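You operate a simulated robot arm through the tools that you are given. There is no shell and no other tool. Be economical: measure what you need, move in short steps, check, and stop when the job is done.

The job below is to be done with a simulated robot arm. You get a single attempt, and the scene is never put back.

TASK
Seal-test the wrapped stack under the bell jar and sort it by the result.
Fine: set it on the plate the display names; pump till it shows a result, open the vent before you lift the jar, put the jar back.

Only the result counts: the job must be done as asked and must still hold three seconds after the hand-in. Knocking over, shifting, dropping, spilling or breaking anything else fails it. A push-on lid holds only when it is set on centred and level and pressed home; a screw cap is set on level and turned clockwise until tight.

THE ROBOT
A 6-joint arm with a two-finger parallel gripper, fixed in place. Base frame: the origin is at the foot of the arm, x ahead of it, y to its left, z up; the work surface is at about z = 900. Readings come in mm, rad, newtons and seconds.
With the tool pointing down near the work surface it reaches from about 240 to 640 mm from the base axis. Its first joint turns from -1.152 to 1.152 rad. Payload 2.7 kg.
The tool frame sits at the grasp point between the pads (the TCP): z along the fingers, y along the line on which they close. The tips reach 23 mm beyond it. The gripper opens to 94 mm. The fingers are 38 mm wide and 10 mm thick; the gripper's body (54 by 96 mm) begins 39 mm behind the TCP.
Orientation is that of the tool frame in the base frame, as a unit quaternion [w, x, y, z]. With the fingers straight down and closing along the base's y, the tool's x points along the base's -x, its y along +y and its z along -z.

THE INTERFACE
- The arm moves only by the tool play_rows. Its argument "steps" is a list of rows, each a list of 6 numbers: the shift along the base's x, y, z in mm, then the turn, a rotation vector about the base's x, y, z in rad. In form: [[x, y, z, rx, ry, rz], ...]. A call has 1 to 12 rows; each row shifts and turns the commanded pose from where the row before left it. "fingers" is the gripper command, from -1 (shut) to 1 (fully open), values between in proportion, set as the call begins (left out, the last holds). Rows are played at 5 a second. More than 50 mm and 0.15 rad between two rows, or a gripper value outside its range, and nothing of the call is played. A pose out of reach is approached as far as the arm can. The call stops where the force on the tool passes 40 N (or 10 N more than at its start, if that is more) or the arm is blocked; 0.2 s more then pass. Each finger travels about 45 mm/s and halts on what it meets, pressing with about 39 N; the grip force reading is that of the motor and also rises with nothing between the fingers. The clock runs only during rows and for 0.2 s after the last one: add rows that do not move to give the fingers time. It gives the time, the measured TCP pose, the force on the tool (base axes), the opening and the grip force at its end, in the units of the frame above (readings bear some noise).
- Cameras (640 x 400 px; columns grow to the right, rows downward): "scene" is fixed at [64.6, -424.5, 1399.7]; the picture's right is [0.86, -0.51, 0.00], its down [-0.29, -0.50, -0.81] and it looks along [0.41, 0.70, -0.58] (base axes); focal length 216 px, centre (320, 200). "wrist" rides on the gripper at [-39, 0, -44] in the tool frame; the picture's right is [0.00, -1.00, 0.00], its down [0.97, 0.00, -0.24] and it looks along [0.24, 0.00, 0.97] (tool axes); focal length 218 px, centre (320, 200).
- get_image(camera): a new picture of that camera. The clock stands still meanwhile.
- pixel_to_xyz(camera, pixels): for up to 12 pixels [column, row] of the newest picture of that camera ("zoom" is the newest enlarged one), the place [x, y, z] in the base frame of the surface seen there, good to about 2 mm. The clock stands still meanwhile.
- enlarge(camera, box): a new picture of the part [left, top, right, bottom] of that camera's present view, enlarged. The clock stands still meanwhile.
- job_done(): hands the job in; it is judged then, once.

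Go step by step. Measure first, check grasps and placings, and put right what went wrong. The budget is 80 turns and 46 pictures, counting those below and the enlarged ones. Unless the task says otherwise, let go and move clear before handing in, and close with one line.

The tools are called after "Emit:" as a command line: name --pt "numbers of a row" for each row, then --argument value for the rest, lists and objects as JSON in quotes. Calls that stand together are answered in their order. play_rows: Moves the arm, as the interface text tells. Its arguments: {"type":"object","properties":{"steps":{"type":"array"},"fingers":{"type":"number"}},"required":["steps"]} The other tools are called the same way: get_image (camera) takes a picture; pixel_to_xyz (camera, pixels) gives the place of the surface under pixels of a picture; enlarge (camera, box) takes an enlarged picture of a part of a camera's view; job_done () hands the job in.

At the start:

```text
clock: 0.0
tool_pos: [300.2, -128.9, 1257.7]
tcp_rot: [0.0, 0.0, 1.0, 0.001]
wrist_force: [-0.3, 0.3, 0.1]
gripper_width: 94.0
grasp_force: 0.0
```

scene: 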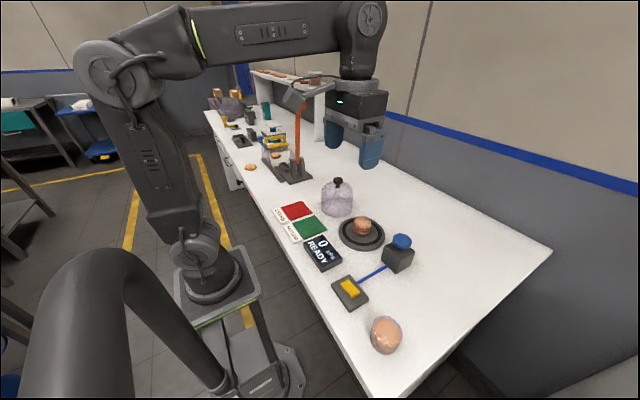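
wrist: 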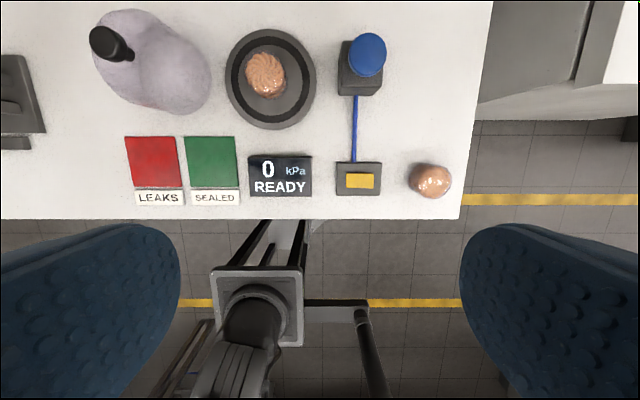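

The wrist picture shows the bell jar (150,60) standing aside, a stack on the test base (265,75), a blue-headed device (365,55), a yellow button (360,180), the display, two plates and another item (430,180). I'll look closer and measure.

Emit:
enlarge --camera "scene" --box '[260, 160, 440, 360]'

Emit:
enlarge --camera "wrist" --box '[80, 0, 480, 220]'

Emit:
pixel_to_xyz --camera "wrist" --pixels '[[265, 70], [235, 80], [307, 80], [368, 50], [345, 85], [360, 181], [340, 170], [430, 180], [153, 160], [210, 160], [110, 42], [280, 178]]'

Emit:
pixel_to_xyz --camera "scene" --pixels '[[338, 181], [337, 200], [325, 205], [350, 205], [336, 214], [362, 226], [402, 241], [398, 258], [350, 289], [386, 335], [338, 187], [362, 246]]'

```text
2.00 times, centred on (350, 260) of scene
```

zoom: 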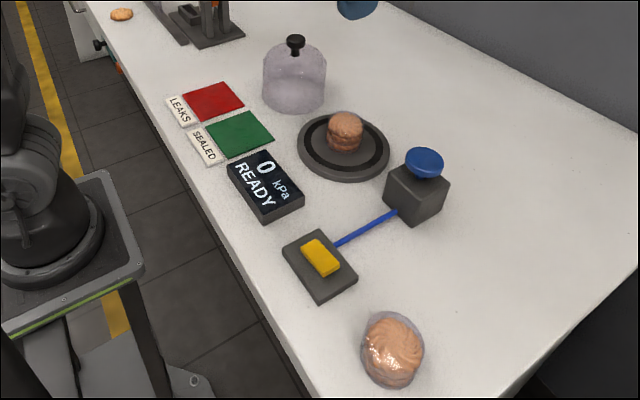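

```text
1.60 times, centred on (280, 110) of wrist
```

zoom: 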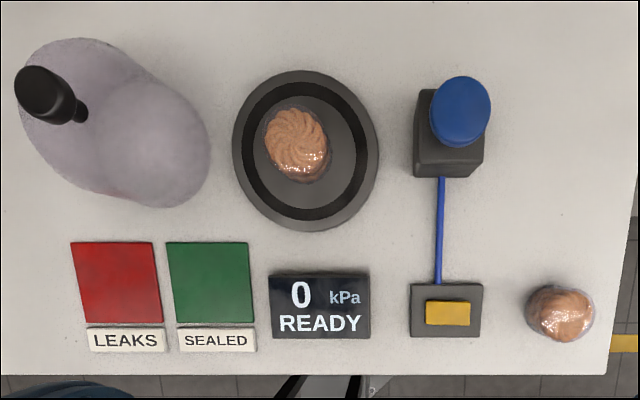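

```text
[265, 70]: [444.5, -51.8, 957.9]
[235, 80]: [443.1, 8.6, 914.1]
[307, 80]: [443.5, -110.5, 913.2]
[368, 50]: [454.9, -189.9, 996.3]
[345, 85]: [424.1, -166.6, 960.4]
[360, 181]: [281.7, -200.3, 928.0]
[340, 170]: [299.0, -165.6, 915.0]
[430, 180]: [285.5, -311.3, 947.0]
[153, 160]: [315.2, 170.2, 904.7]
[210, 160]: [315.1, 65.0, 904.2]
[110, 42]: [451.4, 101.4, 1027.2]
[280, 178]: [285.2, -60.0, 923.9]
```

```text
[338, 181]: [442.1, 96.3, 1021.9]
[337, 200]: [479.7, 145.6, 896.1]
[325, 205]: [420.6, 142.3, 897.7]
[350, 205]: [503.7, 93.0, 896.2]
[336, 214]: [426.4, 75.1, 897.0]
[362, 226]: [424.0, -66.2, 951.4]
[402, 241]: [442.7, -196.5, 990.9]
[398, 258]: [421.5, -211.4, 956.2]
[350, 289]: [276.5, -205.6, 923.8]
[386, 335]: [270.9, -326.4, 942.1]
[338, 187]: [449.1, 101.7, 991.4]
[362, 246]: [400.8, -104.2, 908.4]
```

Two candidates: the item on the base (362,226) and the one at the corner (386,335). I need to see which is wrapped, and whether it is a stack.

Emit:
enlarge --camera "scene" --box '[340, 210, 384, 254]'

Emit:
enlarge --camera "scene" --box '[362, 310, 410, 358]'

Emit:
enlarge --camera "scene" --box '[200, 80, 340, 200]'

```text
9.09 times, centred on (362, 232) of scene
```

zoom: 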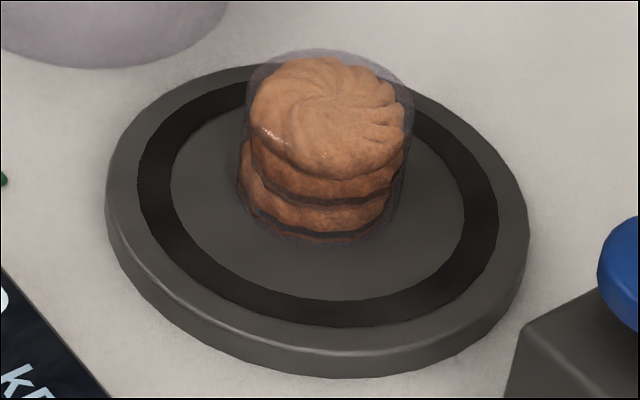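

```text
8.33 times, centred on (386, 334) of scene
```

zoom: 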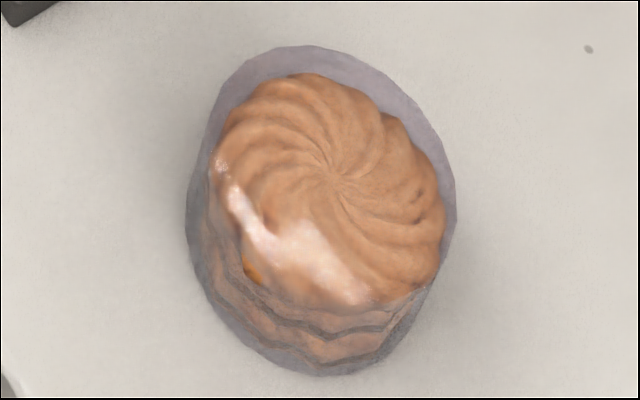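

```text
3.33 times, centred on (270, 140) of scene
```

zoom: 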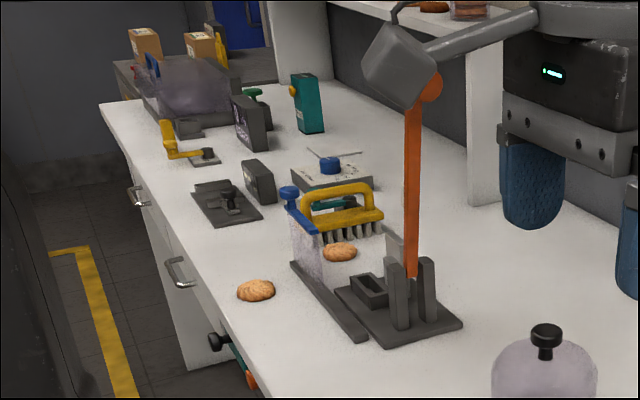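

Both are wrapped stacks; the one on the base (362,226) is at the test station, so that's the one for the test. Next I measure knob, jar and base precisely.

Emit:
enlarge --camera "scene" --box '[312, 172, 364, 220]'

Emit:
play_rows --pt "30 45 -10 0 0 0" --pt "30 45 -10 0 0 0" --pt "20 45 0 0 0 0" --pt "0 45 0 0 0 0" --pt "0 45 0 0 0 0" --pt "0 0 0 0 0 0" --fingers 1

```text
8.33 times, centred on (338, 196) of scene
```

zoom: 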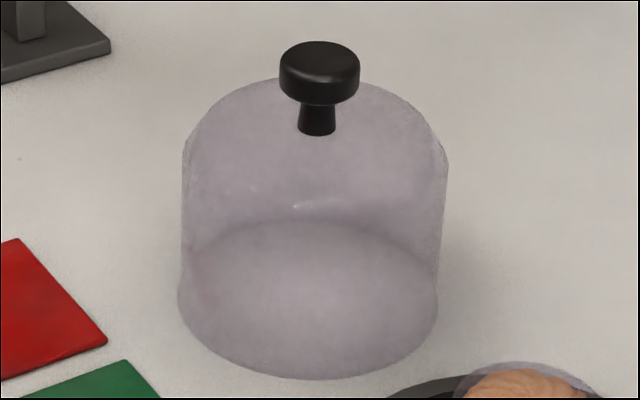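

```text
refused: row 1 steps farther than a row can; nothing moved
```

Emit:
pixel_to_xyz --camera "zoom" --pixels '[[320, 52], [283, 70], [357, 70], [320, 85], [317, 115], [317, 131], [310, 365], [180, 300], [436, 300], [320, 150]]'

Emit:
play_rows --pt "20 40 0 0 0 0" --pt "20 40 0 0 0 0" --pt "20 40 0 0 0 0" --pt "20 40 0 0 0 0" --pt "0 40 0 0 0 0" --pt "0 28 0 0 0 0" --fingers 1

Emit:
get_image --camera "wrist"

```text
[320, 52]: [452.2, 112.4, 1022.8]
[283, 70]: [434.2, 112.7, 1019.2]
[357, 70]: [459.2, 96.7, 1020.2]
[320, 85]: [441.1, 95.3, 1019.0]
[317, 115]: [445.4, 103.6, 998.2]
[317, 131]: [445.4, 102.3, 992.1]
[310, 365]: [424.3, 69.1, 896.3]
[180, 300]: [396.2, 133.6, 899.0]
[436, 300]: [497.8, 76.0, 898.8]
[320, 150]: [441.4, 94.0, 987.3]
```

```text
clock: 1.4
tool_pos: [377.8, 99.9, 1255.2]
tcp_rot: [0.002, 0.001, 1.0, 0.001]
wrist_force: [-0.2, 0.2, 0.9]
gripper_width: 94.1
grasp_force: 0.1
```

```text
37 pictures are left
```

wrist: 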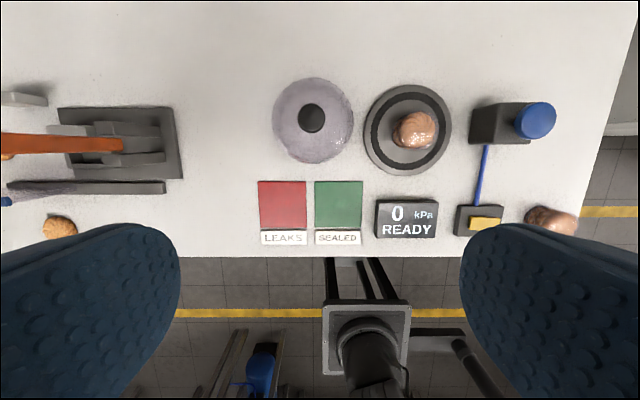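

The knob is at (311,118), base ring around (407,130). I measure their edges.

Emit:
pixel_to_xyz --camera "wrist" --pixels '[[311, 118], [300, 118], [323, 118], [311, 106], [311, 130], [367, 130], [447, 130], [407, 89], [407, 172], [382, 130], [407, 157], [413, 130]]'

Emit:
enlarge --camera "wrist" --box '[340, 75, 470, 185]'

```text
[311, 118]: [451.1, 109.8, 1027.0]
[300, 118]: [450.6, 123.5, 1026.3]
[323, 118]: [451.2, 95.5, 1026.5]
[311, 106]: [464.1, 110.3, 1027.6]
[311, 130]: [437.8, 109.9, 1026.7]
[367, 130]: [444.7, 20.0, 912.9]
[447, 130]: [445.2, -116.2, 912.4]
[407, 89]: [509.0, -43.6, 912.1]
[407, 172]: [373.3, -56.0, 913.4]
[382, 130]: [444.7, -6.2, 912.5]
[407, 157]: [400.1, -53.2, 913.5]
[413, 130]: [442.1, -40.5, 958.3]
```

```text
3.64 times, centred on (405, 130) of wrist
```

zoom: 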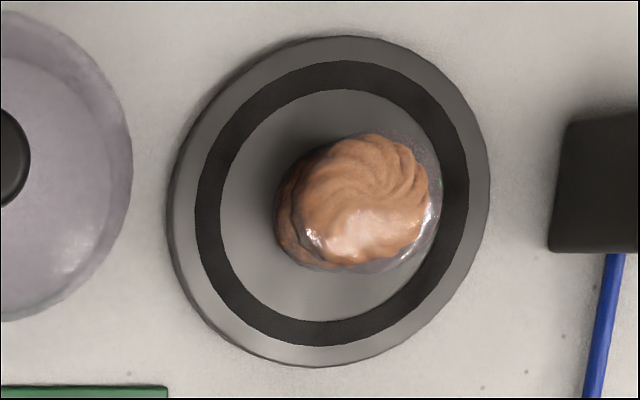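

The ring boundaries are clear in the zoom (about 197..469 columns, 60..346 rows); I measure points on them to fit the centre.

Emit:
pixel_to_xyz --camera "zoom" --pixels '[[198, 205], [468, 180], [345, 61], [315, 345], [240, 110], [430, 100], [420, 290], [235, 300], [488, 190], [345, 37], [310, 360], [173, 210]]'

```text
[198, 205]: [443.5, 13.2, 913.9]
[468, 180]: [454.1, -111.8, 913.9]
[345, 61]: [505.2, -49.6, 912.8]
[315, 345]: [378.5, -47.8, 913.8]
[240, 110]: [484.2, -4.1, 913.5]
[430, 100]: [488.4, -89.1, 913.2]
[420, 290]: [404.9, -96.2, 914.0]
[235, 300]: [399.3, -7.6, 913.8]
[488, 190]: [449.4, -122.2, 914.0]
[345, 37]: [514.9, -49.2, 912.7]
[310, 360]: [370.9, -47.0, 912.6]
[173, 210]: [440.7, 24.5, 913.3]
```

Base centre is about (443.5,-49.5), top 913; jar knob centre (450.8,109.8), head top 1027, jar radius ~58. I go down over the knob, gripper open.

Emit:
play_rows --pt "30 5 -35 0 0 0" --pt "30 5 -35 0 0 0" --pt "13 0 -45 0 0 0" --pt "0 0 -45 0 0 0" --pt "0 0 -30 0 0 0" --pt "0 0 -10 0 0 0" --pt "0 0 0 0 0 0"

Emit:
get_image --camera "wrist"

```text
clock: 3.0
tool_pos: [452.5, 109.0, 1057.0]
tcp_rot: [-0.001, 0.001, 1.0, 0.0]
wrist_force: [-0.8, 0.3, 0.3]
gripper_width: 94.0
grasp_force: 0.0
```

```text
35 pictures are left
```

wrist: 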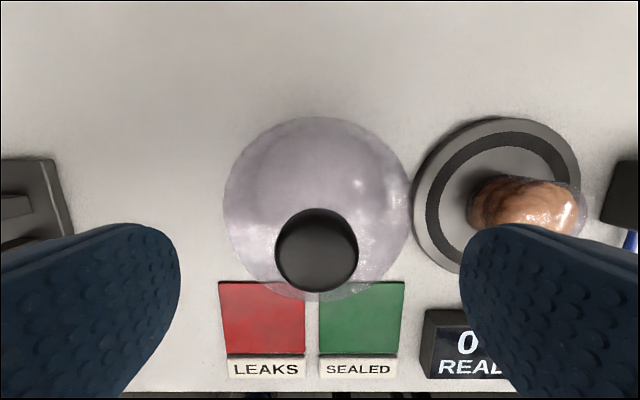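

The knob (317,251) is centred between the fingers. I go down 37 mm and close.

Emit:
play_rows --pt "-1 1 -15 0 0 0" --pt "0 0 -12 0 0 0" --pt "0 0 -10 0 0 0" --pt "0 0 0 0 0 0"

Emit:
play_rows --pt "0 0 0 0 0 0" --pt "0 0 0 0 0 0" --pt "0 0 0 0 0 0" --pt "0 0 0 0 0 0" --pt "0 0 0 0 0 0" --pt "0 0 0 0 0 0" --fingers -1

```text
clock: 4.0
tool_pos: [452.0, 109.3, 1019.8]
tcp_rot: [-0.001, 0.0, 1.0, 0.0]
wrist_force: [-0.9, -1.5, 0.8]
gripper_width: 93.9
grasp_force: 0.0
```

```text
clock: 5.4
tool_pos: [451.2, 109.9, 1021.2]
tcp_rot: [0.001, 0.0, 1.0, 0.0]
wrist_force: [-0.4, 0.5, 1.2]
gripper_width: 33.1
grasp_force: 39.0
```

Gripped (33 mm). I lift and see if the jar comes along.

Emit:
play_rows --pt "0 0 10 0 0 0" --pt "0 0 25 0 0 0" --pt "0 0 35 0 0 0" --pt "0 0 35 0 0 0" --pt "0 0 0 0 0 0"

Emit:
get_image --camera "scene"

Emit:
get_image --camera "wrist"

```text
clock: 6.6
tool_pos: [451.0, 112.4, 1125.7]
tcp_rot: [0.0, 0.0, 1.0, 0.0]
wrist_force: [0.4, 0.0, -2.0]
gripper_width: 33.4
grasp_force: 38.3
```

```text
34 pictures are left
```

scene: 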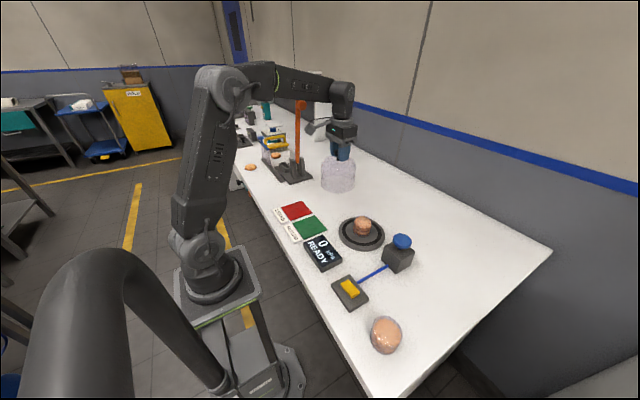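

```text
33 pictures are left
```

wrist: 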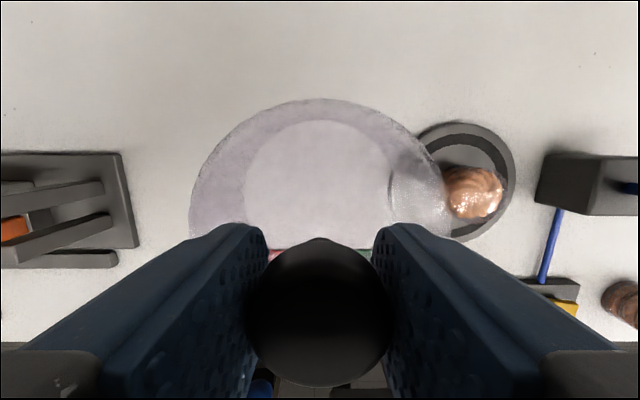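

The jar is up and level. I carry it over the base, to (443.8,-49.5).

Emit:
play_rows --pt "-2 -35 0 0 0 0" --pt "-2 -40 0 0 0 0" --pt "-2 -40 0 0 0 0" --pt "-1 -35 0 0 0 0" --pt "0 -11 0 0 0 0" --pt "0 0 0 0 0 0" --pt "0 0 0 0 0 0"

Emit:
get_image --camera "wrist"

Emit:
enlarge --camera "scene" --box '[310, 180, 420, 260]'

```text
clock: 8.2
tool_pos: [443.8, -52.5, 1124.7]
tcp_rot: [0.0, 0.0, 1.0, 0.001]
wrist_force: [-0.6, 0.0, -1.7]
gripper_width: 33.3
grasp_force: 39.3
```

```text
32 pictures are left
```

wrist: 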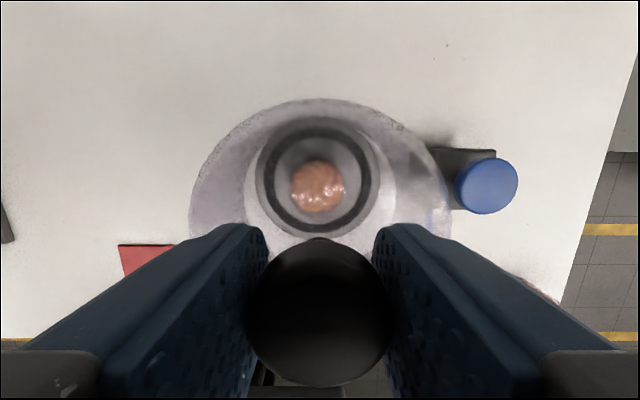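

```text
5.00 times, centred on (365, 220) of scene
```

zoom: 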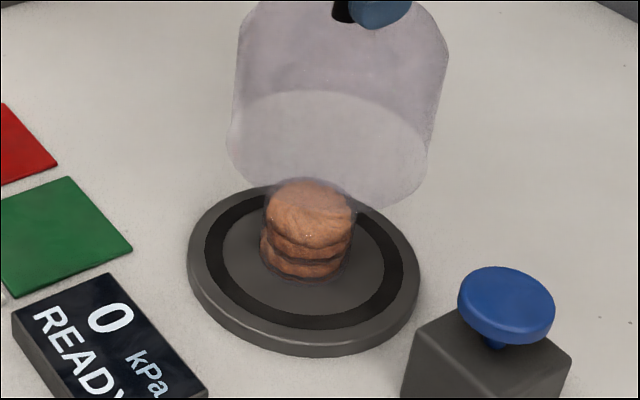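

The ring centre (317,178) lies ~2.5 mm left of the tool; I shift y by +3 and lower most of the way.

Emit:
play_rows --pt "0 3 0 0 0 0" --pt "0 0 -25 0 0 0" --pt "0 0 -25 0 0 0" --pt "0 0 -20 0 0 0" --pt "0 0 -12 0 0 0" --pt "0 0 0 0 0 0"

Emit:
get_image --camera "wrist"

Emit:
enlarge --camera "scene" --box '[310, 190, 420, 270]'

```text
clock: 9.6
tool_pos: [444.6, -49.9, 1042.0]
tcp_rot: [0.001, 0.0, 1.0, 0.001]
wrist_force: [0.0, -0.3, -2.1]
gripper_width: 33.4
grasp_force: 38.8
```

```text
30 pictures are left
```

wrist: 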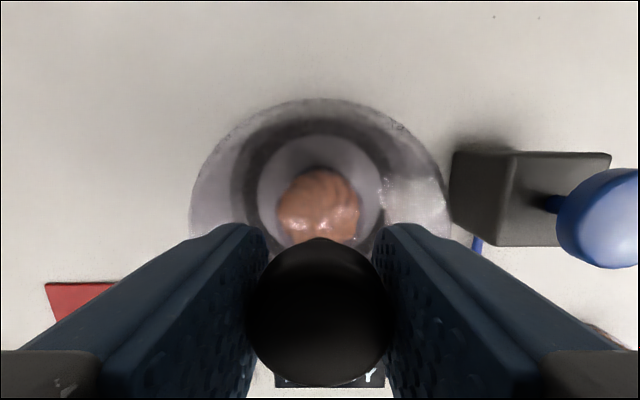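

```text
5.00 times, centred on (365, 230) of scene
```

zoom: 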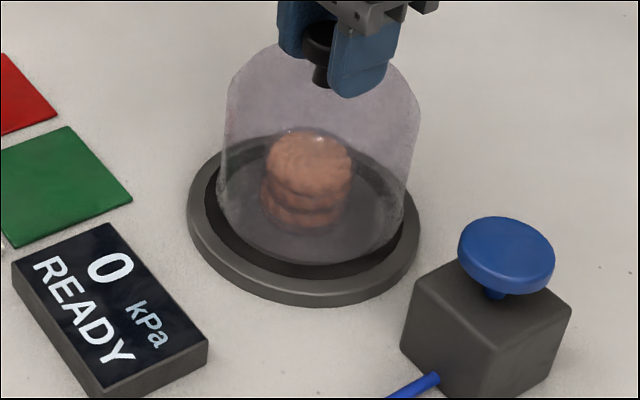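

The jar hangs concentric a few mm above the ring. I lower it in small steps until contact.

Emit:
play_rows --pt "-0.5 0.2 -3 0 0 0" --pt "0 0 -2 0 0 0" --pt "0 0 -2 0 0 0" --pt "0 0 -2 0 0 0" --pt "0 0 0 0 0 0"

```text
clock: 10.8
tool_pos: [443.7, -49.1, 1034.3]
tcp_rot: [0.0, -0.001, 1.0, 0.0]
wrist_force: [0.3, 0.4, -2.1]
gripper_width: 33.2
grasp_force: 38.7
```

Emit:
play_rows --pt "0 0 -1 0 0 0" --pt "0 0 -1 0 0 0" --pt "0 0 -1 0 0 0" --pt "0 0 0 0 0 0"

Emit:
enlarge --camera "scene" --box '[310, 190, 420, 270]'

```text
clock: 11.8
tool_pos: [444.4, -49.3, 1032.5]
tcp_rot: [0.002, 0.0, 1.0, -0.001]
wrist_force: [-1.1, 2.6, 11.5]
gripper_width: 33.3
grasp_force: 38.7
```

```text
5.00 times, centred on (365, 230) of scene
```

zoom: 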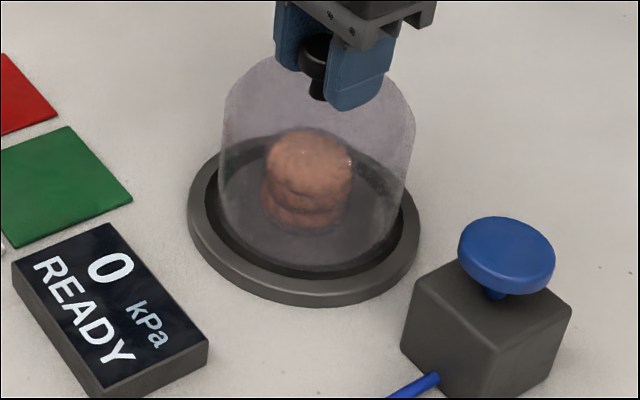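

The jar is seated (11.5 N contact). I release and rise.

Emit:
play_rows --pt "0 0 0.5 0 0 0" --pt "0 0 0 0 0 0" --pt "0 0 0 0 0 0" --pt "0 0 0 0 0 0" --pt "0 0 20 0 0 0" --pt "0 0 40 0 0 0" --pt "-20 -40 15 0 0 0" --pt "0 -48 0 0 0 0" --pt "0 -48 0 0 0 0" --pt "0 0 0 0 0 0" --fingers 0.4

Emit:
get_image --camera "wrist"

Emit:
get_image --camera "scene"

```text
clock: 14.0
tool_pos: [423.4, -185.8, 1106.7]
tcp_rot: [0.0, 0.0, 1.0, 0.0]
wrist_force: [-0.7, 0.8, 0.5]
gripper_width: 65.8
grasp_force: 0.1
```

```text
27 pictures are left
```

wrist: 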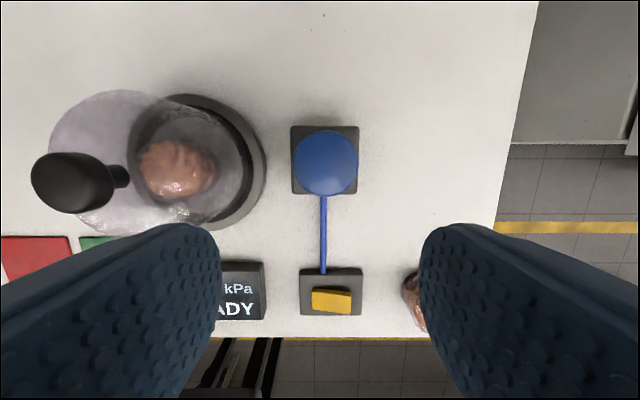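

```text
26 pictures are left
```

scene: 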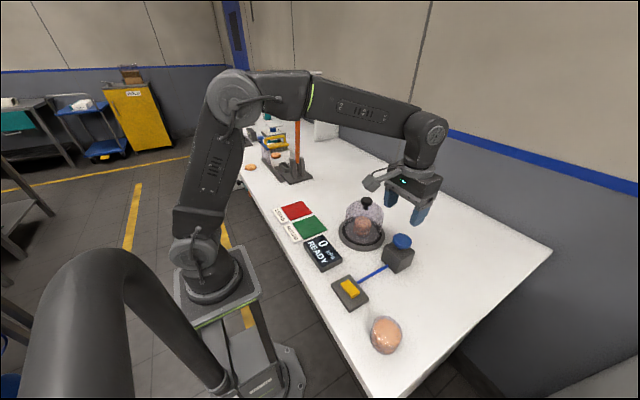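

Emit:
pixel_to_xyz --camera "wrist" --pixels '[[325, 162], [294, 162], [356, 162], [325, 132], [325, 192], [331, 300], [313, 300], [349, 301], [331, 290], [331, 311], [304, 305], [230, 310]]'

Emit:
enlarge --camera "scene" --box '[325, 225, 425, 315]'

```text
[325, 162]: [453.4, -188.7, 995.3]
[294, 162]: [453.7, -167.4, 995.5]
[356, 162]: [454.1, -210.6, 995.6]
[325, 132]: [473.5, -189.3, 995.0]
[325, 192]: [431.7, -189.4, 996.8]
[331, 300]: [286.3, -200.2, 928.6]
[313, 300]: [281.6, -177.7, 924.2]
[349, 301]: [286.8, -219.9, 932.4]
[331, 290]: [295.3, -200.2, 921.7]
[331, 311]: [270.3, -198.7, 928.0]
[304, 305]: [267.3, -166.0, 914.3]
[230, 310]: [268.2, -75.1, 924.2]
```

```text
4.44 times, centred on (375, 270) of scene
```

zoom: 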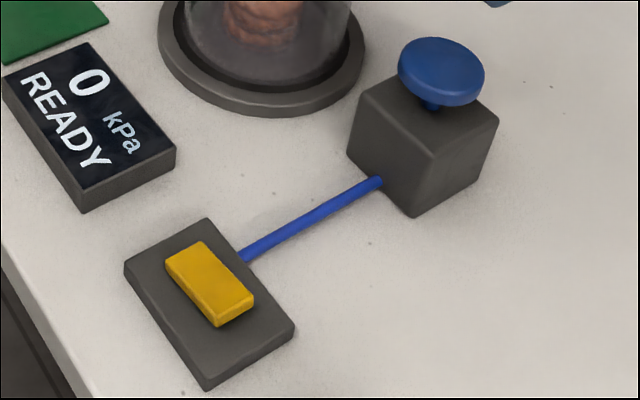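

The blue one is a plunger pump (top at (453,-189,995)); the yellow one is a rocker with its right end (y=-220) up, likely the vent. I close the fingers and go above the pump.

Emit:
play_rows --pt "15 -2 -25 0 0 0" --pt "15 -1 -25 0 0 0" --pt "0 0 -25 0 0 0" --pt "0 0 0 0 0 0" --pt "0 0 0 0 0 0" --fingers -1

Emit:
play_rows --pt "0 0 -8 0 0 0" --pt "0 0 -8 0 0 0" --pt "0 0 -6 0 0 0" --pt "0 0 -4 0 0 0" --pt "0 0 0 0 0 0"

Emit:
enlarge --camera "scene" --box '[295, 200, 425, 315]'

```text
clock: 15.2
tool_pos: [454.6, -187.1, 1033.4]
tcp_rot: [0.001, 0.0, 1.0, 0.0]
wrist_force: [-1.4, -0.4, -0.8]
gripper_width: 0.0
grasp_force: 38.8
```

```text
clock: 16.4
tool_pos: [454.6, -188.0, 1006.0]
tcp_rot: [0.001, 0.001, 1.0, 0.001]
wrist_force: [-1.2, -1.7, 3.3]
gripper_width: 0.0
grasp_force: 39.4
```

```text
3.48 times, centred on (360, 258) of scene
```

zoom: 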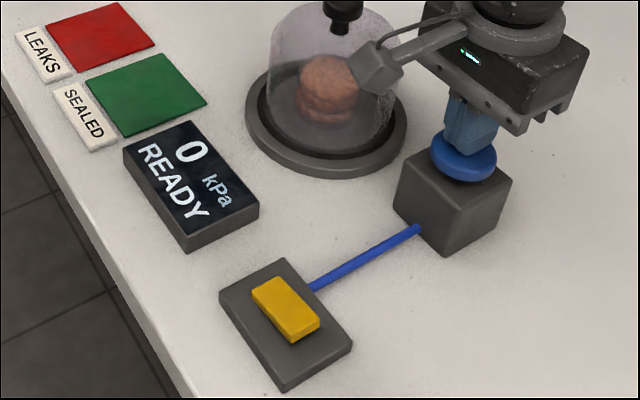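

The plunger yields softly (3 N at 12 mm). I push further to its end.

Emit:
play_rows --pt "0 0 -4 0 0 0" --pt "0 0 -4 0 0 0" --pt "0 0 -3 0 0 0" --pt "0 0 -2 0 0 0" --pt "0 0 0 0 0 0"

Emit:
enlarge --camera "scene" --box '[295, 200, 425, 315]'

```text
clock: 17.6
tool_pos: [454.8, -187.1, 995.4]
tcp_rot: [0.002, 0.0, 1.0, -0.002]
wrist_force: [-3.8, -2.1, 31.9]
gripper_width: 0.1
grasp_force: 39.3
```

```text
3.48 times, centred on (360, 258) of scene
```

zoom: 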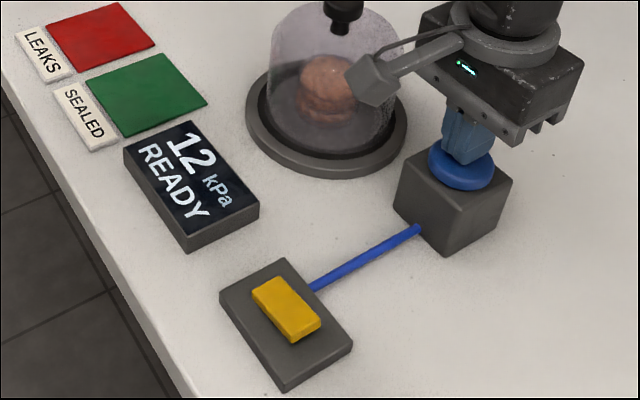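

One stroke gave 12 kPa and the vent is shut. I make further strokes.

Emit:
play_rows --pt "0 0 14 0 0 0" --pt "0 0 14 0 0 0" --pt "0 0 0 0 0 0" --pt "0 0 -12 0 0 0" --pt "0 0 -12 0 0 0" --pt "0 0 -3 0 0 0" --pt "0 0 13 0 0 0" --pt "0 0 14 0 0 0" --pt "0 0 0 0 0 0" --pt "0 0 -12 0 0 0" --pt "0 0 -12 0 0 0" --pt "0 0 -3 0 0 0"

Emit:
enlarge --camera "scene" --box '[295, 200, 425, 315]'

```text
clock: 20.2
tool_pos: [454.5, -189.6, 995.7]
tcp_rot: [0.003, 0.0, 1.0, -0.001]
wrist_force: [-7.2, -4.8, 19.4]
gripper_width: 0.0
grasp_force: 39.2
```

```text
3.48 times, centred on (360, 258) of scene
```

zoom: 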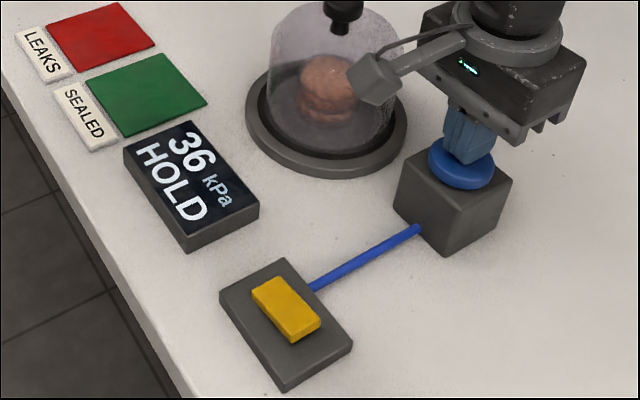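

The display reads 36 kPa HOLD. I rise off the pump and wait for the result.

Emit:
play_rows --pt "0 0 20 0 0 0" --pt "0 0 20 0 0 0" --pt "0 0 30 0 0 0" --pt "0 0 0 0 0 0" --pt "0 0 0 0 0 0" --pt "0 0 0 0 0 0" --pt "0 0 0 0 0 0" --pt "0 0 0 0 0 0" --pt "0 0 0 0 0 0" --pt "0 0 0 0 0 0" --pt "0 0 0 0 0 0" --pt "0 0 0 0 0 0"

Emit:
enlarge --camera "scene" --box '[295, 200, 425, 315]'

```text
clock: 22.8
tool_pos: [452.8, -188.1, 1064.1]
tcp_rot: [0.001, 0.0, 1.0, 0.001]
wrist_force: [0.2, 0.5, 0.1]
gripper_width: 0.0
grasp_force: 39.3
```

```text
3.48 times, centred on (360, 258) of scene
```

zoom: 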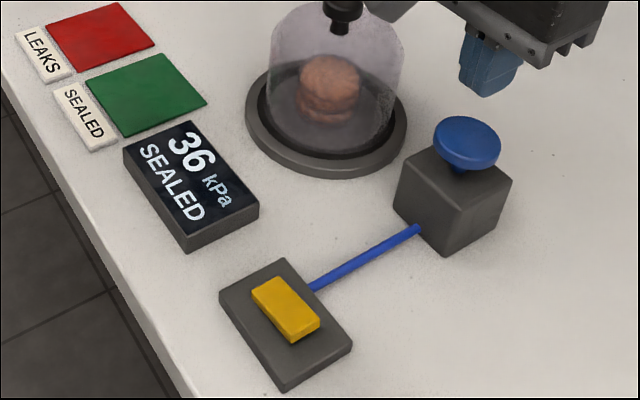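

Result SEALED: the stack goes to the green plate. First the vent: I move above the raised right end of the rocker (284,-214).

Emit:
play_rows --pt "-40 -6 10 0 0 0" --pt "-43 -7 0 0 0 0" --pt "-43 -7 0 0 0 0" --pt "-42 -6 0 0 0 0" --pt "0 0 -40 0 0 0" --pt "0 0 -40 0 0 0" --pt "0 0 -20 0 0 0" --pt "0 0 0 0 0 0"

Emit:
enlarge --camera "scene" --box '[305, 240, 405, 330]'

```text
clock: 24.6
tool_pos: [286.8, -213.8, 972.3]
tcp_rot: [0.001, 0.0, 1.0, 0.0]
wrist_force: [0.1, 0.3, 0.9]
gripper_width: 0.0
grasp_force: 39.1
```

```text
4.44 times, centred on (355, 285) of scene
```

zoom: 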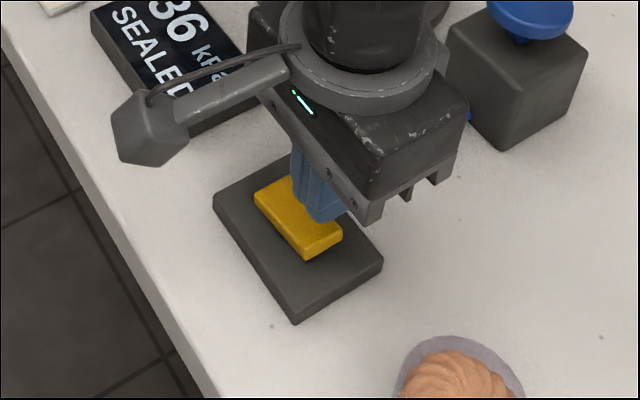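

Fingers are over the rocker's right end. I press down in small steps.

Emit:
play_rows --pt "-2 0 -10 0 0 0" --pt "0 0 -6 0 0 0" --pt "0 0 -4 0 0 0" --pt "0 0 -3 0 0 0" --pt "0 0 -3 0 0 0" --pt "0 0 0 0 0 0"

Emit:
enlarge --camera "scene" --box '[295, 220, 405, 330]'

```text
clock: 26.0
tool_pos: [283.7, -214.5, 948.9]
tcp_rot: [0.001, 0.001, 1.0, -0.002]
wrist_force: [-10.3, -9.3, 27.1]
gripper_width: 0.0
grasp_force: 39.2
```

```text
3.64 times, centred on (350, 275) of scene
```

zoom: 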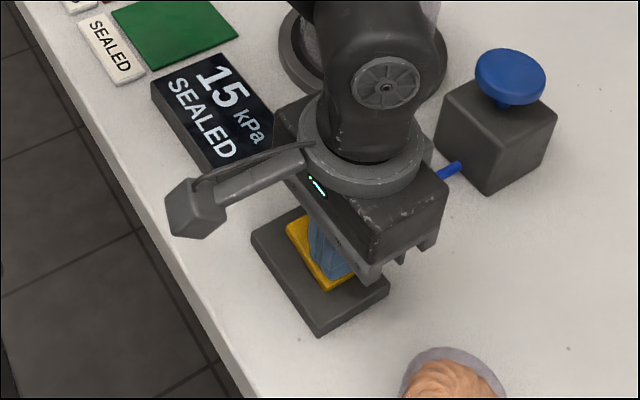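

The pressure is falling (15 kPa). I rise and check that the vent stays open and the reading goes to 0.

Emit:
play_rows --pt "0 0 10 0 0 0" --pt "0 0 40 0 0 0" --pt "0 0 40 0 0 0" --pt "0 0 40 0 0 0" --pt "20 20 20 0 0 0" --pt "40 25 0 0 0 0" --pt "40 25 0 0 0 0" --pt "0 0 0 0 0 0" --fingers 0.4

Emit:
enlarge --camera "scene" --box '[295, 200, 425, 315]'

```text
clock: 27.8
tool_pos: [384.9, -142.8, 1098.7]
tcp_rot: [0.001, 0.0, 1.0, 0.0]
wrist_force: [0.4, -0.2, 0.2]
gripper_width: 65.9
grasp_force: 0.0
```

```text
3.48 times, centred on (360, 258) of scene
```

zoom: 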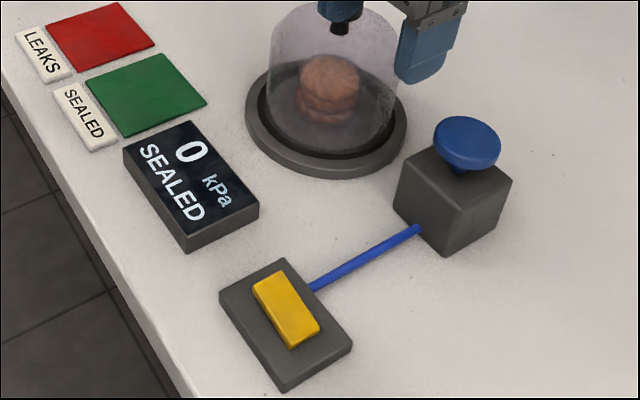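

0 kPa and the rocker stays tipped (vent open). I go over the jar knob and check.

Emit:
play_rows --pt "20 31 0 0 0 0" --pt "20 31 0 0 0 0" --pt "19 31 0 0 0 0" --pt "0 0 -22 0 0 0" --pt "0 0 0 0 0 0"

Emit:
get_image --camera "wrist"

```text
clock: 29.0
tool_pos: [442.5, -50.0, 1075.3]
tcp_rot: [0.001, 0.0, 1.0, 0.001]
wrist_force: [-0.2, 1.5, 0.5]
gripper_width: 65.8
grasp_force: 0.1
```

```text
17 pictures are left
```

wrist: 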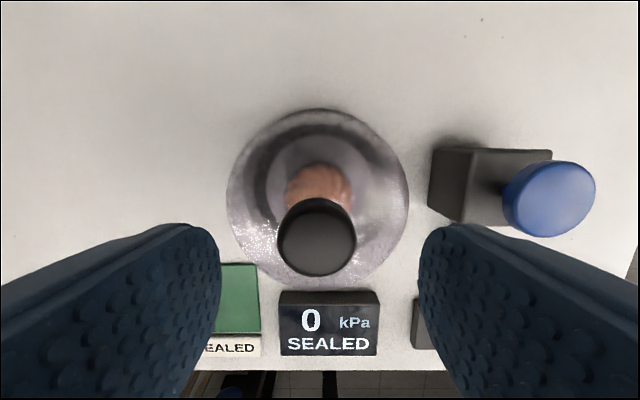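

The knob (317,237) is between the fingers. I go down 42 mm and grip.

Emit:
play_rows --pt "1 0.5 -18 0 0 0" --pt "0 0 -15 0 0 0" --pt "0 0 -9 0 0 0" --pt "0 0 0 0 0 0"

Emit:
play_rows --pt "0 0 0 0 0 0" --pt "0 0 0 0 0 0" --pt "0 0 0 0 0 0" --pt "0 0 0 0 0 0" --pt "0 0 0 0 0 0" --fingers -1

Emit:
play_rows --pt "0 0 10 0 0 0" --pt "0 0 25 0 0 0" --pt "0 0 30 0 0 0" --pt "0 0 30 0 0 0" --pt "0 0 0 0 0 0"

Emit:
enlarge --camera "scene" --box '[300, 170, 430, 285]'

```text
clock: 30.0
tool_pos: [444.1, -50.2, 1032.8]
tcp_rot: [0.0, 0.0, 1.0, 0.001]
wrist_force: [-0.2, -0.8, 0.8]
gripper_width: 66.0
grasp_force: 0.0
```

```text
clock: 31.2
tool_pos: [442.9, -49.0, 1033.5]
tcp_rot: [0.001, 0.0, 1.0, 0.001]
wrist_force: [-0.1, 0.5, 1.3]
gripper_width: 33.4
grasp_force: 38.5
```

```text
clock: 32.4
tool_pos: [443.4, -48.0, 1130.3]
tcp_rot: [-0.001, 0.0, 1.0, 0.0]
wrist_force: [-0.8, 0.2, -1.8]
gripper_width: 33.2
grasp_force: 39.2
```

```text
3.48 times, centred on (365, 228) of scene
```

zoom: 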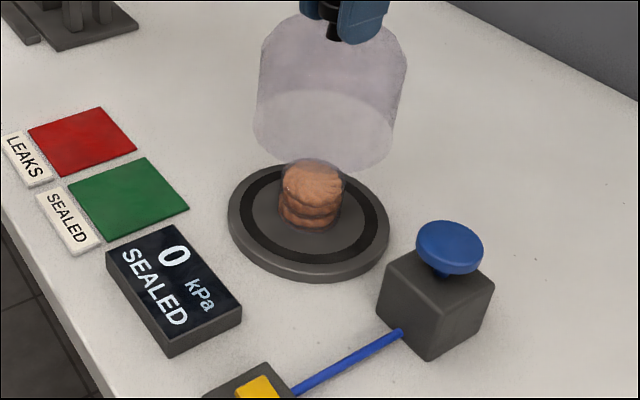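

The jar lifted freely, stack remains. I carry the jar back to its first place and lower it.

Emit:
play_rows --pt "2 35 0 0 0 0" --pt "2 40 0 0 0 0" --pt "2 40 0 0 0 0" --pt "1.5 35 0 0 0 0" --pt "0 9 0 0 0 0" --pt "0 0 -30 0 0 0" --pt "0 0 -30 0 0 0" --pt "0 0 -25 0 0 0" --pt "0 0 -14 0 0 0" --pt "0 0 0 0 0 0"

Emit:
play_rows --pt "0 0 -3 0 0 0" --pt "0 0 -3 0 0 0" --pt "0 0 -2 0 0 0" --pt "0 0 -1 0 0 0" --pt "0 0 0 0 0 0"

```text
clock: 34.6
tool_pos: [450.6, 109.5, 1029.6]
tcp_rot: [0.002, 0.0, 1.0, 0.0]
wrist_force: [0.9, 0.0, -2.5]
gripper_width: 33.2
grasp_force: 39.1
```

```text
clock: 35.8
tool_pos: [451.7, 108.8, 1021.7]
tcp_rot: [0.002, 0.0, 1.0, 0.0]
wrist_force: [-1.2, -0.9, -0.9]
gripper_width: 33.2
grasp_force: 38.8
```

Emit:
play_rows --pt "0 0 -1 0 0 0" --pt "0 0 -1 0 0 0" --pt "0 0 0 0 0 0"

```text
clock: 36.6
tool_pos: [451.9, 109.1, 1021.9]
tcp_rot: [0.003, 0.0, 1.0, 0.0]
wrist_force: [-1.0, -4.2, 23.0]
gripper_width: 33.4
grasp_force: 39.1
```

Firm contact, jar is down. I release, rise and go look at the stack and green plate.

Emit:
play_rows --pt "0 0 1 0 0 0" --pt "0 0 0 0 0 0" --pt "0 0 0 0 0 0" --pt "0 0 0 0 0 0" --pt "0 0 20 0 0 0" --pt "0 0 40 0 0 0" --pt "-10 -40 20 0 0 0" --pt "-10 -40 0 0 0 0" --pt "-10 -40 0 0 0 0" --pt "0 -30 0 0 0 0" --pt "0 0 0 0 0 0" --fingers 1

Emit:
get_image --camera "wrist"

Emit:
get_image --camera "scene"

```text
clock: 39.0
tool_pos: [421.4, -43.8, 1099.4]
tcp_rot: [0.0, 0.0, 1.0, 0.0]
wrist_force: [-0.4, 0.3, 0.2]
gripper_width: 94.0
grasp_force: 0.0
```

```text
15 pictures are left
```

wrist: 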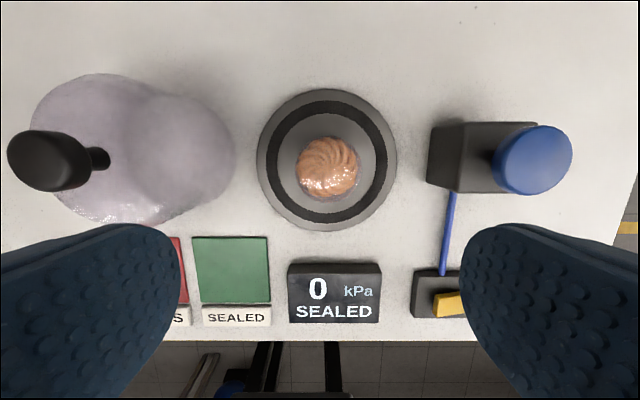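

```text
14 pictures are left
```

scene: 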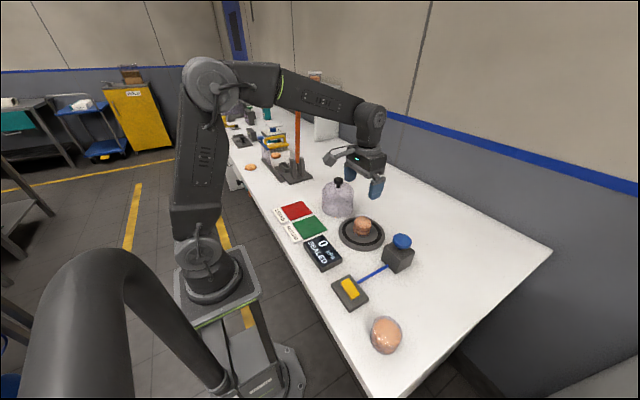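

Emit:
pixel_to_xyz --camera "wrist" --pixels '[[327, 165], [300, 170], [355, 165], [327, 140], [327, 190], [192, 238], [267, 238], [201, 303], [271, 303], [231, 270], [235, 316], [288, 290]]'

Emit:
enlarge --camera "wrist" --box '[280, 115, 380, 215]'

```text
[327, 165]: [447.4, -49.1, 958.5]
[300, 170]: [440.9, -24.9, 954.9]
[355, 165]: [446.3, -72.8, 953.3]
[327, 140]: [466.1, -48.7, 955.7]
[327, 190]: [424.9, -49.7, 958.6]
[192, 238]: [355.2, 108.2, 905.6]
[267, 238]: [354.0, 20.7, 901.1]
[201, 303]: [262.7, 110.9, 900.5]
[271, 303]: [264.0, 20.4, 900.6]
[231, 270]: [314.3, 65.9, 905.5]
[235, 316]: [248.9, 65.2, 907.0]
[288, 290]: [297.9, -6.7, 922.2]
```

```text
4.00 times, centred on (330, 165) of wrist
```

zoom: 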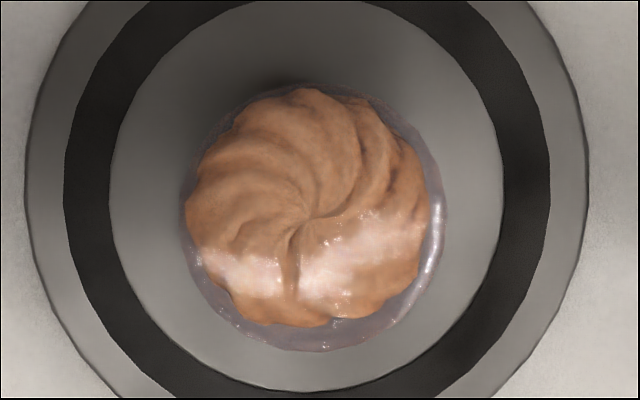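

Stack centre ≈ (445,-50), top ≈ 960, ~54 mm wide; green plate centre ≈ (314,65), top 905. I move over the stack and partly down first.

Emit:
play_rows --pt "12 -3 -25 0 0 0" --pt "11.5 -3 -35 0 0 0" --pt "0 0 -35 0 0 0" --pt "0 0 -20 0 0 0" --pt "0 0 0 0 0 0"

Emit:
get_image --camera "wrist"

```text
clock: 40.2
tool_pos: [445.6, -49.0, 985.3]
tcp_rot: [0.001, -0.001, 1.0, 0.0]
wrist_force: [-0.9, 0.3, -0.1]
gripper_width: 93.9
grasp_force: 0.0
```

```text
12 pictures are left
```

wrist: 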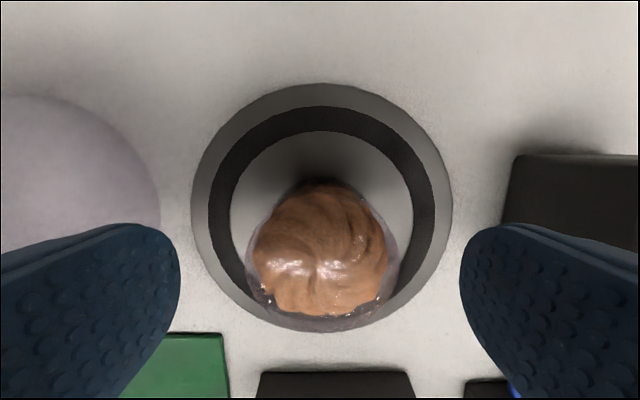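

The stack (322,255) is centred between the fingers. I go down to z≈942 and close gently to ~56 mm, then tighten.

Emit:
play_rows --pt "0 -0.5 -15 0 0 0" --pt "0 0 -15 0 0 0" --pt "0 0 -13 0 0 0" --pt "0 0 0 0 0 0"

Emit:
play_rows --pt "0 0 0 0 0 0" --pt "0 0 0 0 0 0" --pt "0 0 0 0 0 0" --pt "0 0 0 0 0 0" --fingers 0.17

Emit:
play_rows --pt "0 0 0 0 0 0" --pt "0 0 0 0 0 0" --pt "0 0 0 0 0 0" --fingers 0.1

```text
clock: 41.2
tool_pos: [445.4, -46.9, 941.9]
tcp_rot: [0.0, 0.0, 1.0, 0.0]
wrist_force: [0.2, 0.1, 0.0]
gripper_width: 94.0
grasp_force: 0.0
```

```text
clock: 42.2
tool_pos: [445.1, -46.9, 941.9]
tcp_rot: [0.0, 0.0, 1.0, 0.001]
wrist_force: [0.2, 0.5, -0.2]
gripper_width: 56.7
grasp_force: 11.8
```

```text
clock: 43.0
tool_pos: [444.6, -47.6, 941.7]
tcp_rot: [0.0, 0.0, 1.0, -0.001]
wrist_force: [0.4, -0.5, -0.5]
gripper_width: 57.0
grasp_force: 12.0
```

Held at 57 mm with 12 N. I try a slow lift and look.

Emit:
play_rows --pt "0 0 5 0 0 0" --pt "0 0 10 0 0 0" --pt "0 0 20 0 0 0" --pt "0 0 25 0 0 0" --pt "0 0 0 0 0 0"

Emit:
enlarge --camera "scene" --box '[300, 170, 430, 285]'

```text
clock: 44.2
tool_pos: [445.6, -49.4, 1003.4]
tcp_rot: [0.0, 0.0, 1.0, 0.0]
wrist_force: [0.6, 0.0, -0.8]
gripper_width: 57.1
grasp_force: 12.2
```

```text
3.48 times, centred on (365, 228) of scene
```

zoom: 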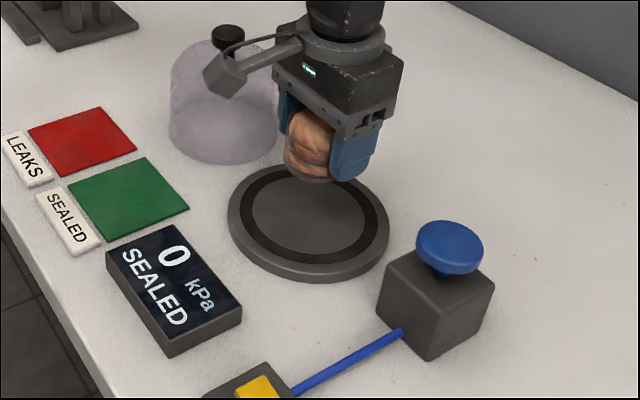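

The stack is held upright. I move it in -x first, then +y to over the green plate.

Emit:
play_rows --pt "-33 0 0 0 0 0" --pt "-33 0 0 0 0 0" --pt "-33 5 0 0 0 0" --pt "-32 20 0 0 0 0" --pt "0 35 0 0 0 0" --pt "0 35 0 0 0 0" --pt "0 20 0 0 0 0" --pt "0 0 0 0 0 0"

Emit:
get_image --camera "wrist"

Emit:
enlarge --camera "scene" --box '[250, 160, 380, 275]'

```text
clock: 46.0
tool_pos: [316.1, 67.1, 1002.4]
tcp_rot: [0.0, 0.001, 1.0, 0.0]
wrist_force: [0.7, 0.1, 0.0]
gripper_width: 56.8
grasp_force: 11.8
```

```text
10 pictures are left
```

wrist: 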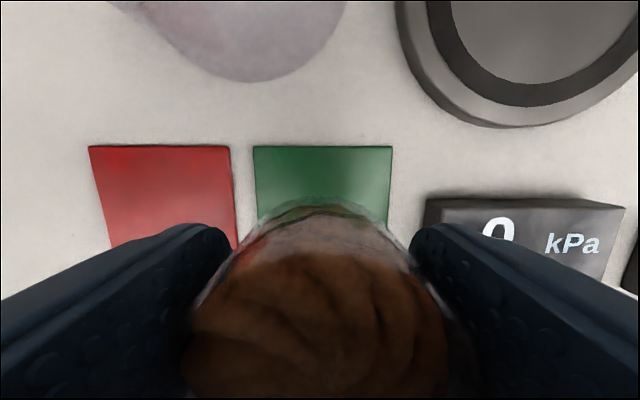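

```text
3.48 times, centred on (315, 218) of scene
```

zoom: 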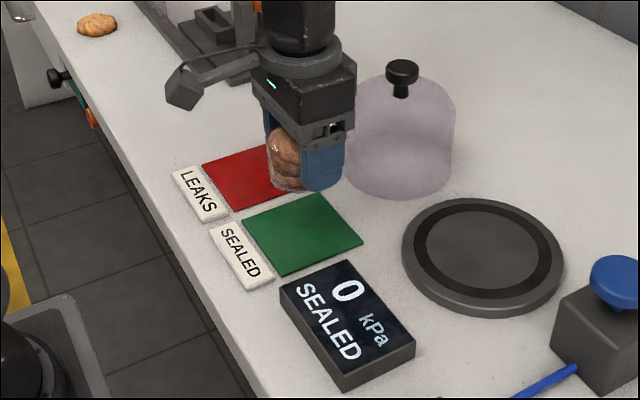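

The plate's far edge is centred at column 323, so y is 2 mm too far left. I correct and lower to just above the plate.

Emit:
play_rows --pt "-2.5 -2 -10 0 0 0" --pt "0 0 -20 0 0 0" --pt "0 0 -18 0 0 0" --pt "0 0 -12 0 0 0" --pt "0 0 -4 0 0 0" --pt "0 0 0 0 0 0"

Emit:
play_rows --pt "0 0 -1.5 0 0 0" --pt "0 0 -1.5 0 0 0" --pt "0 0 0 0 0 0"

```text
clock: 47.4
tool_pos: [313.1, 66.2, 938.1]
tcp_rot: [0.0, 0.001, 1.0, 0.0]
wrist_force: [0.5, -0.1, -0.6]
gripper_width: 56.4
grasp_force: 12.0
```

```text
clock: 48.2
tool_pos: [311.8, 65.6, 934.3]
tcp_rot: [0.001, -0.001, 1.0, 0.0]
wrist_force: [0.2, -0.4, -1.0]
gripper_width: 56.7
grasp_force: 12.1
```

Emit:
play_rows --pt "0 0 -1 0 0 0" --pt "0 0 0 0 0 0"

Emit:
enlarge --camera "scene" --box '[280, 190, 340, 250]'

```text
clock: 48.8
tool_pos: [310.1, 65.6, 933.6]
tcp_rot: [0.001, -0.001, 1.0, 0.0]
wrist_force: [0.5, 0.6, 0.2]
gripper_width: 56.9
grasp_force: 12.3
```

```text
6.67 times, centred on (310, 220) of scene
```

zoom: 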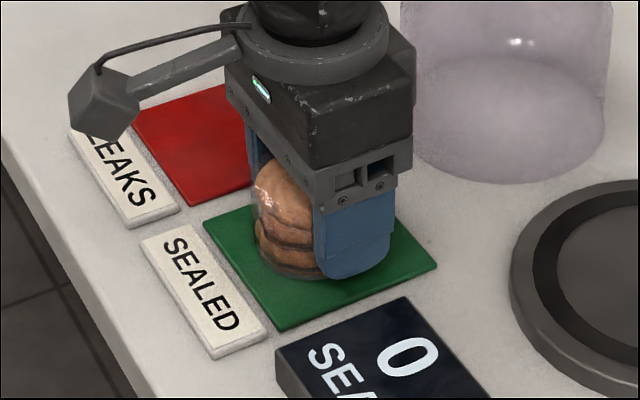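

Nearly touching (force rising from -1 to 0.2). I lower until there is clear contact.

Emit:
play_rows --pt "0 0 -1 0 0 0" --pt "0 0 0 0 0 0"

```text
clock: 49.4
tool_pos: [312.7, 65.3, 933.0]
tcp_rot: [0.0, 0.0, 1.0, -0.001]
wrist_force: [-2.9, -0.5, 6.5]
gripper_width: 57.0
grasp_force: 12.5
```

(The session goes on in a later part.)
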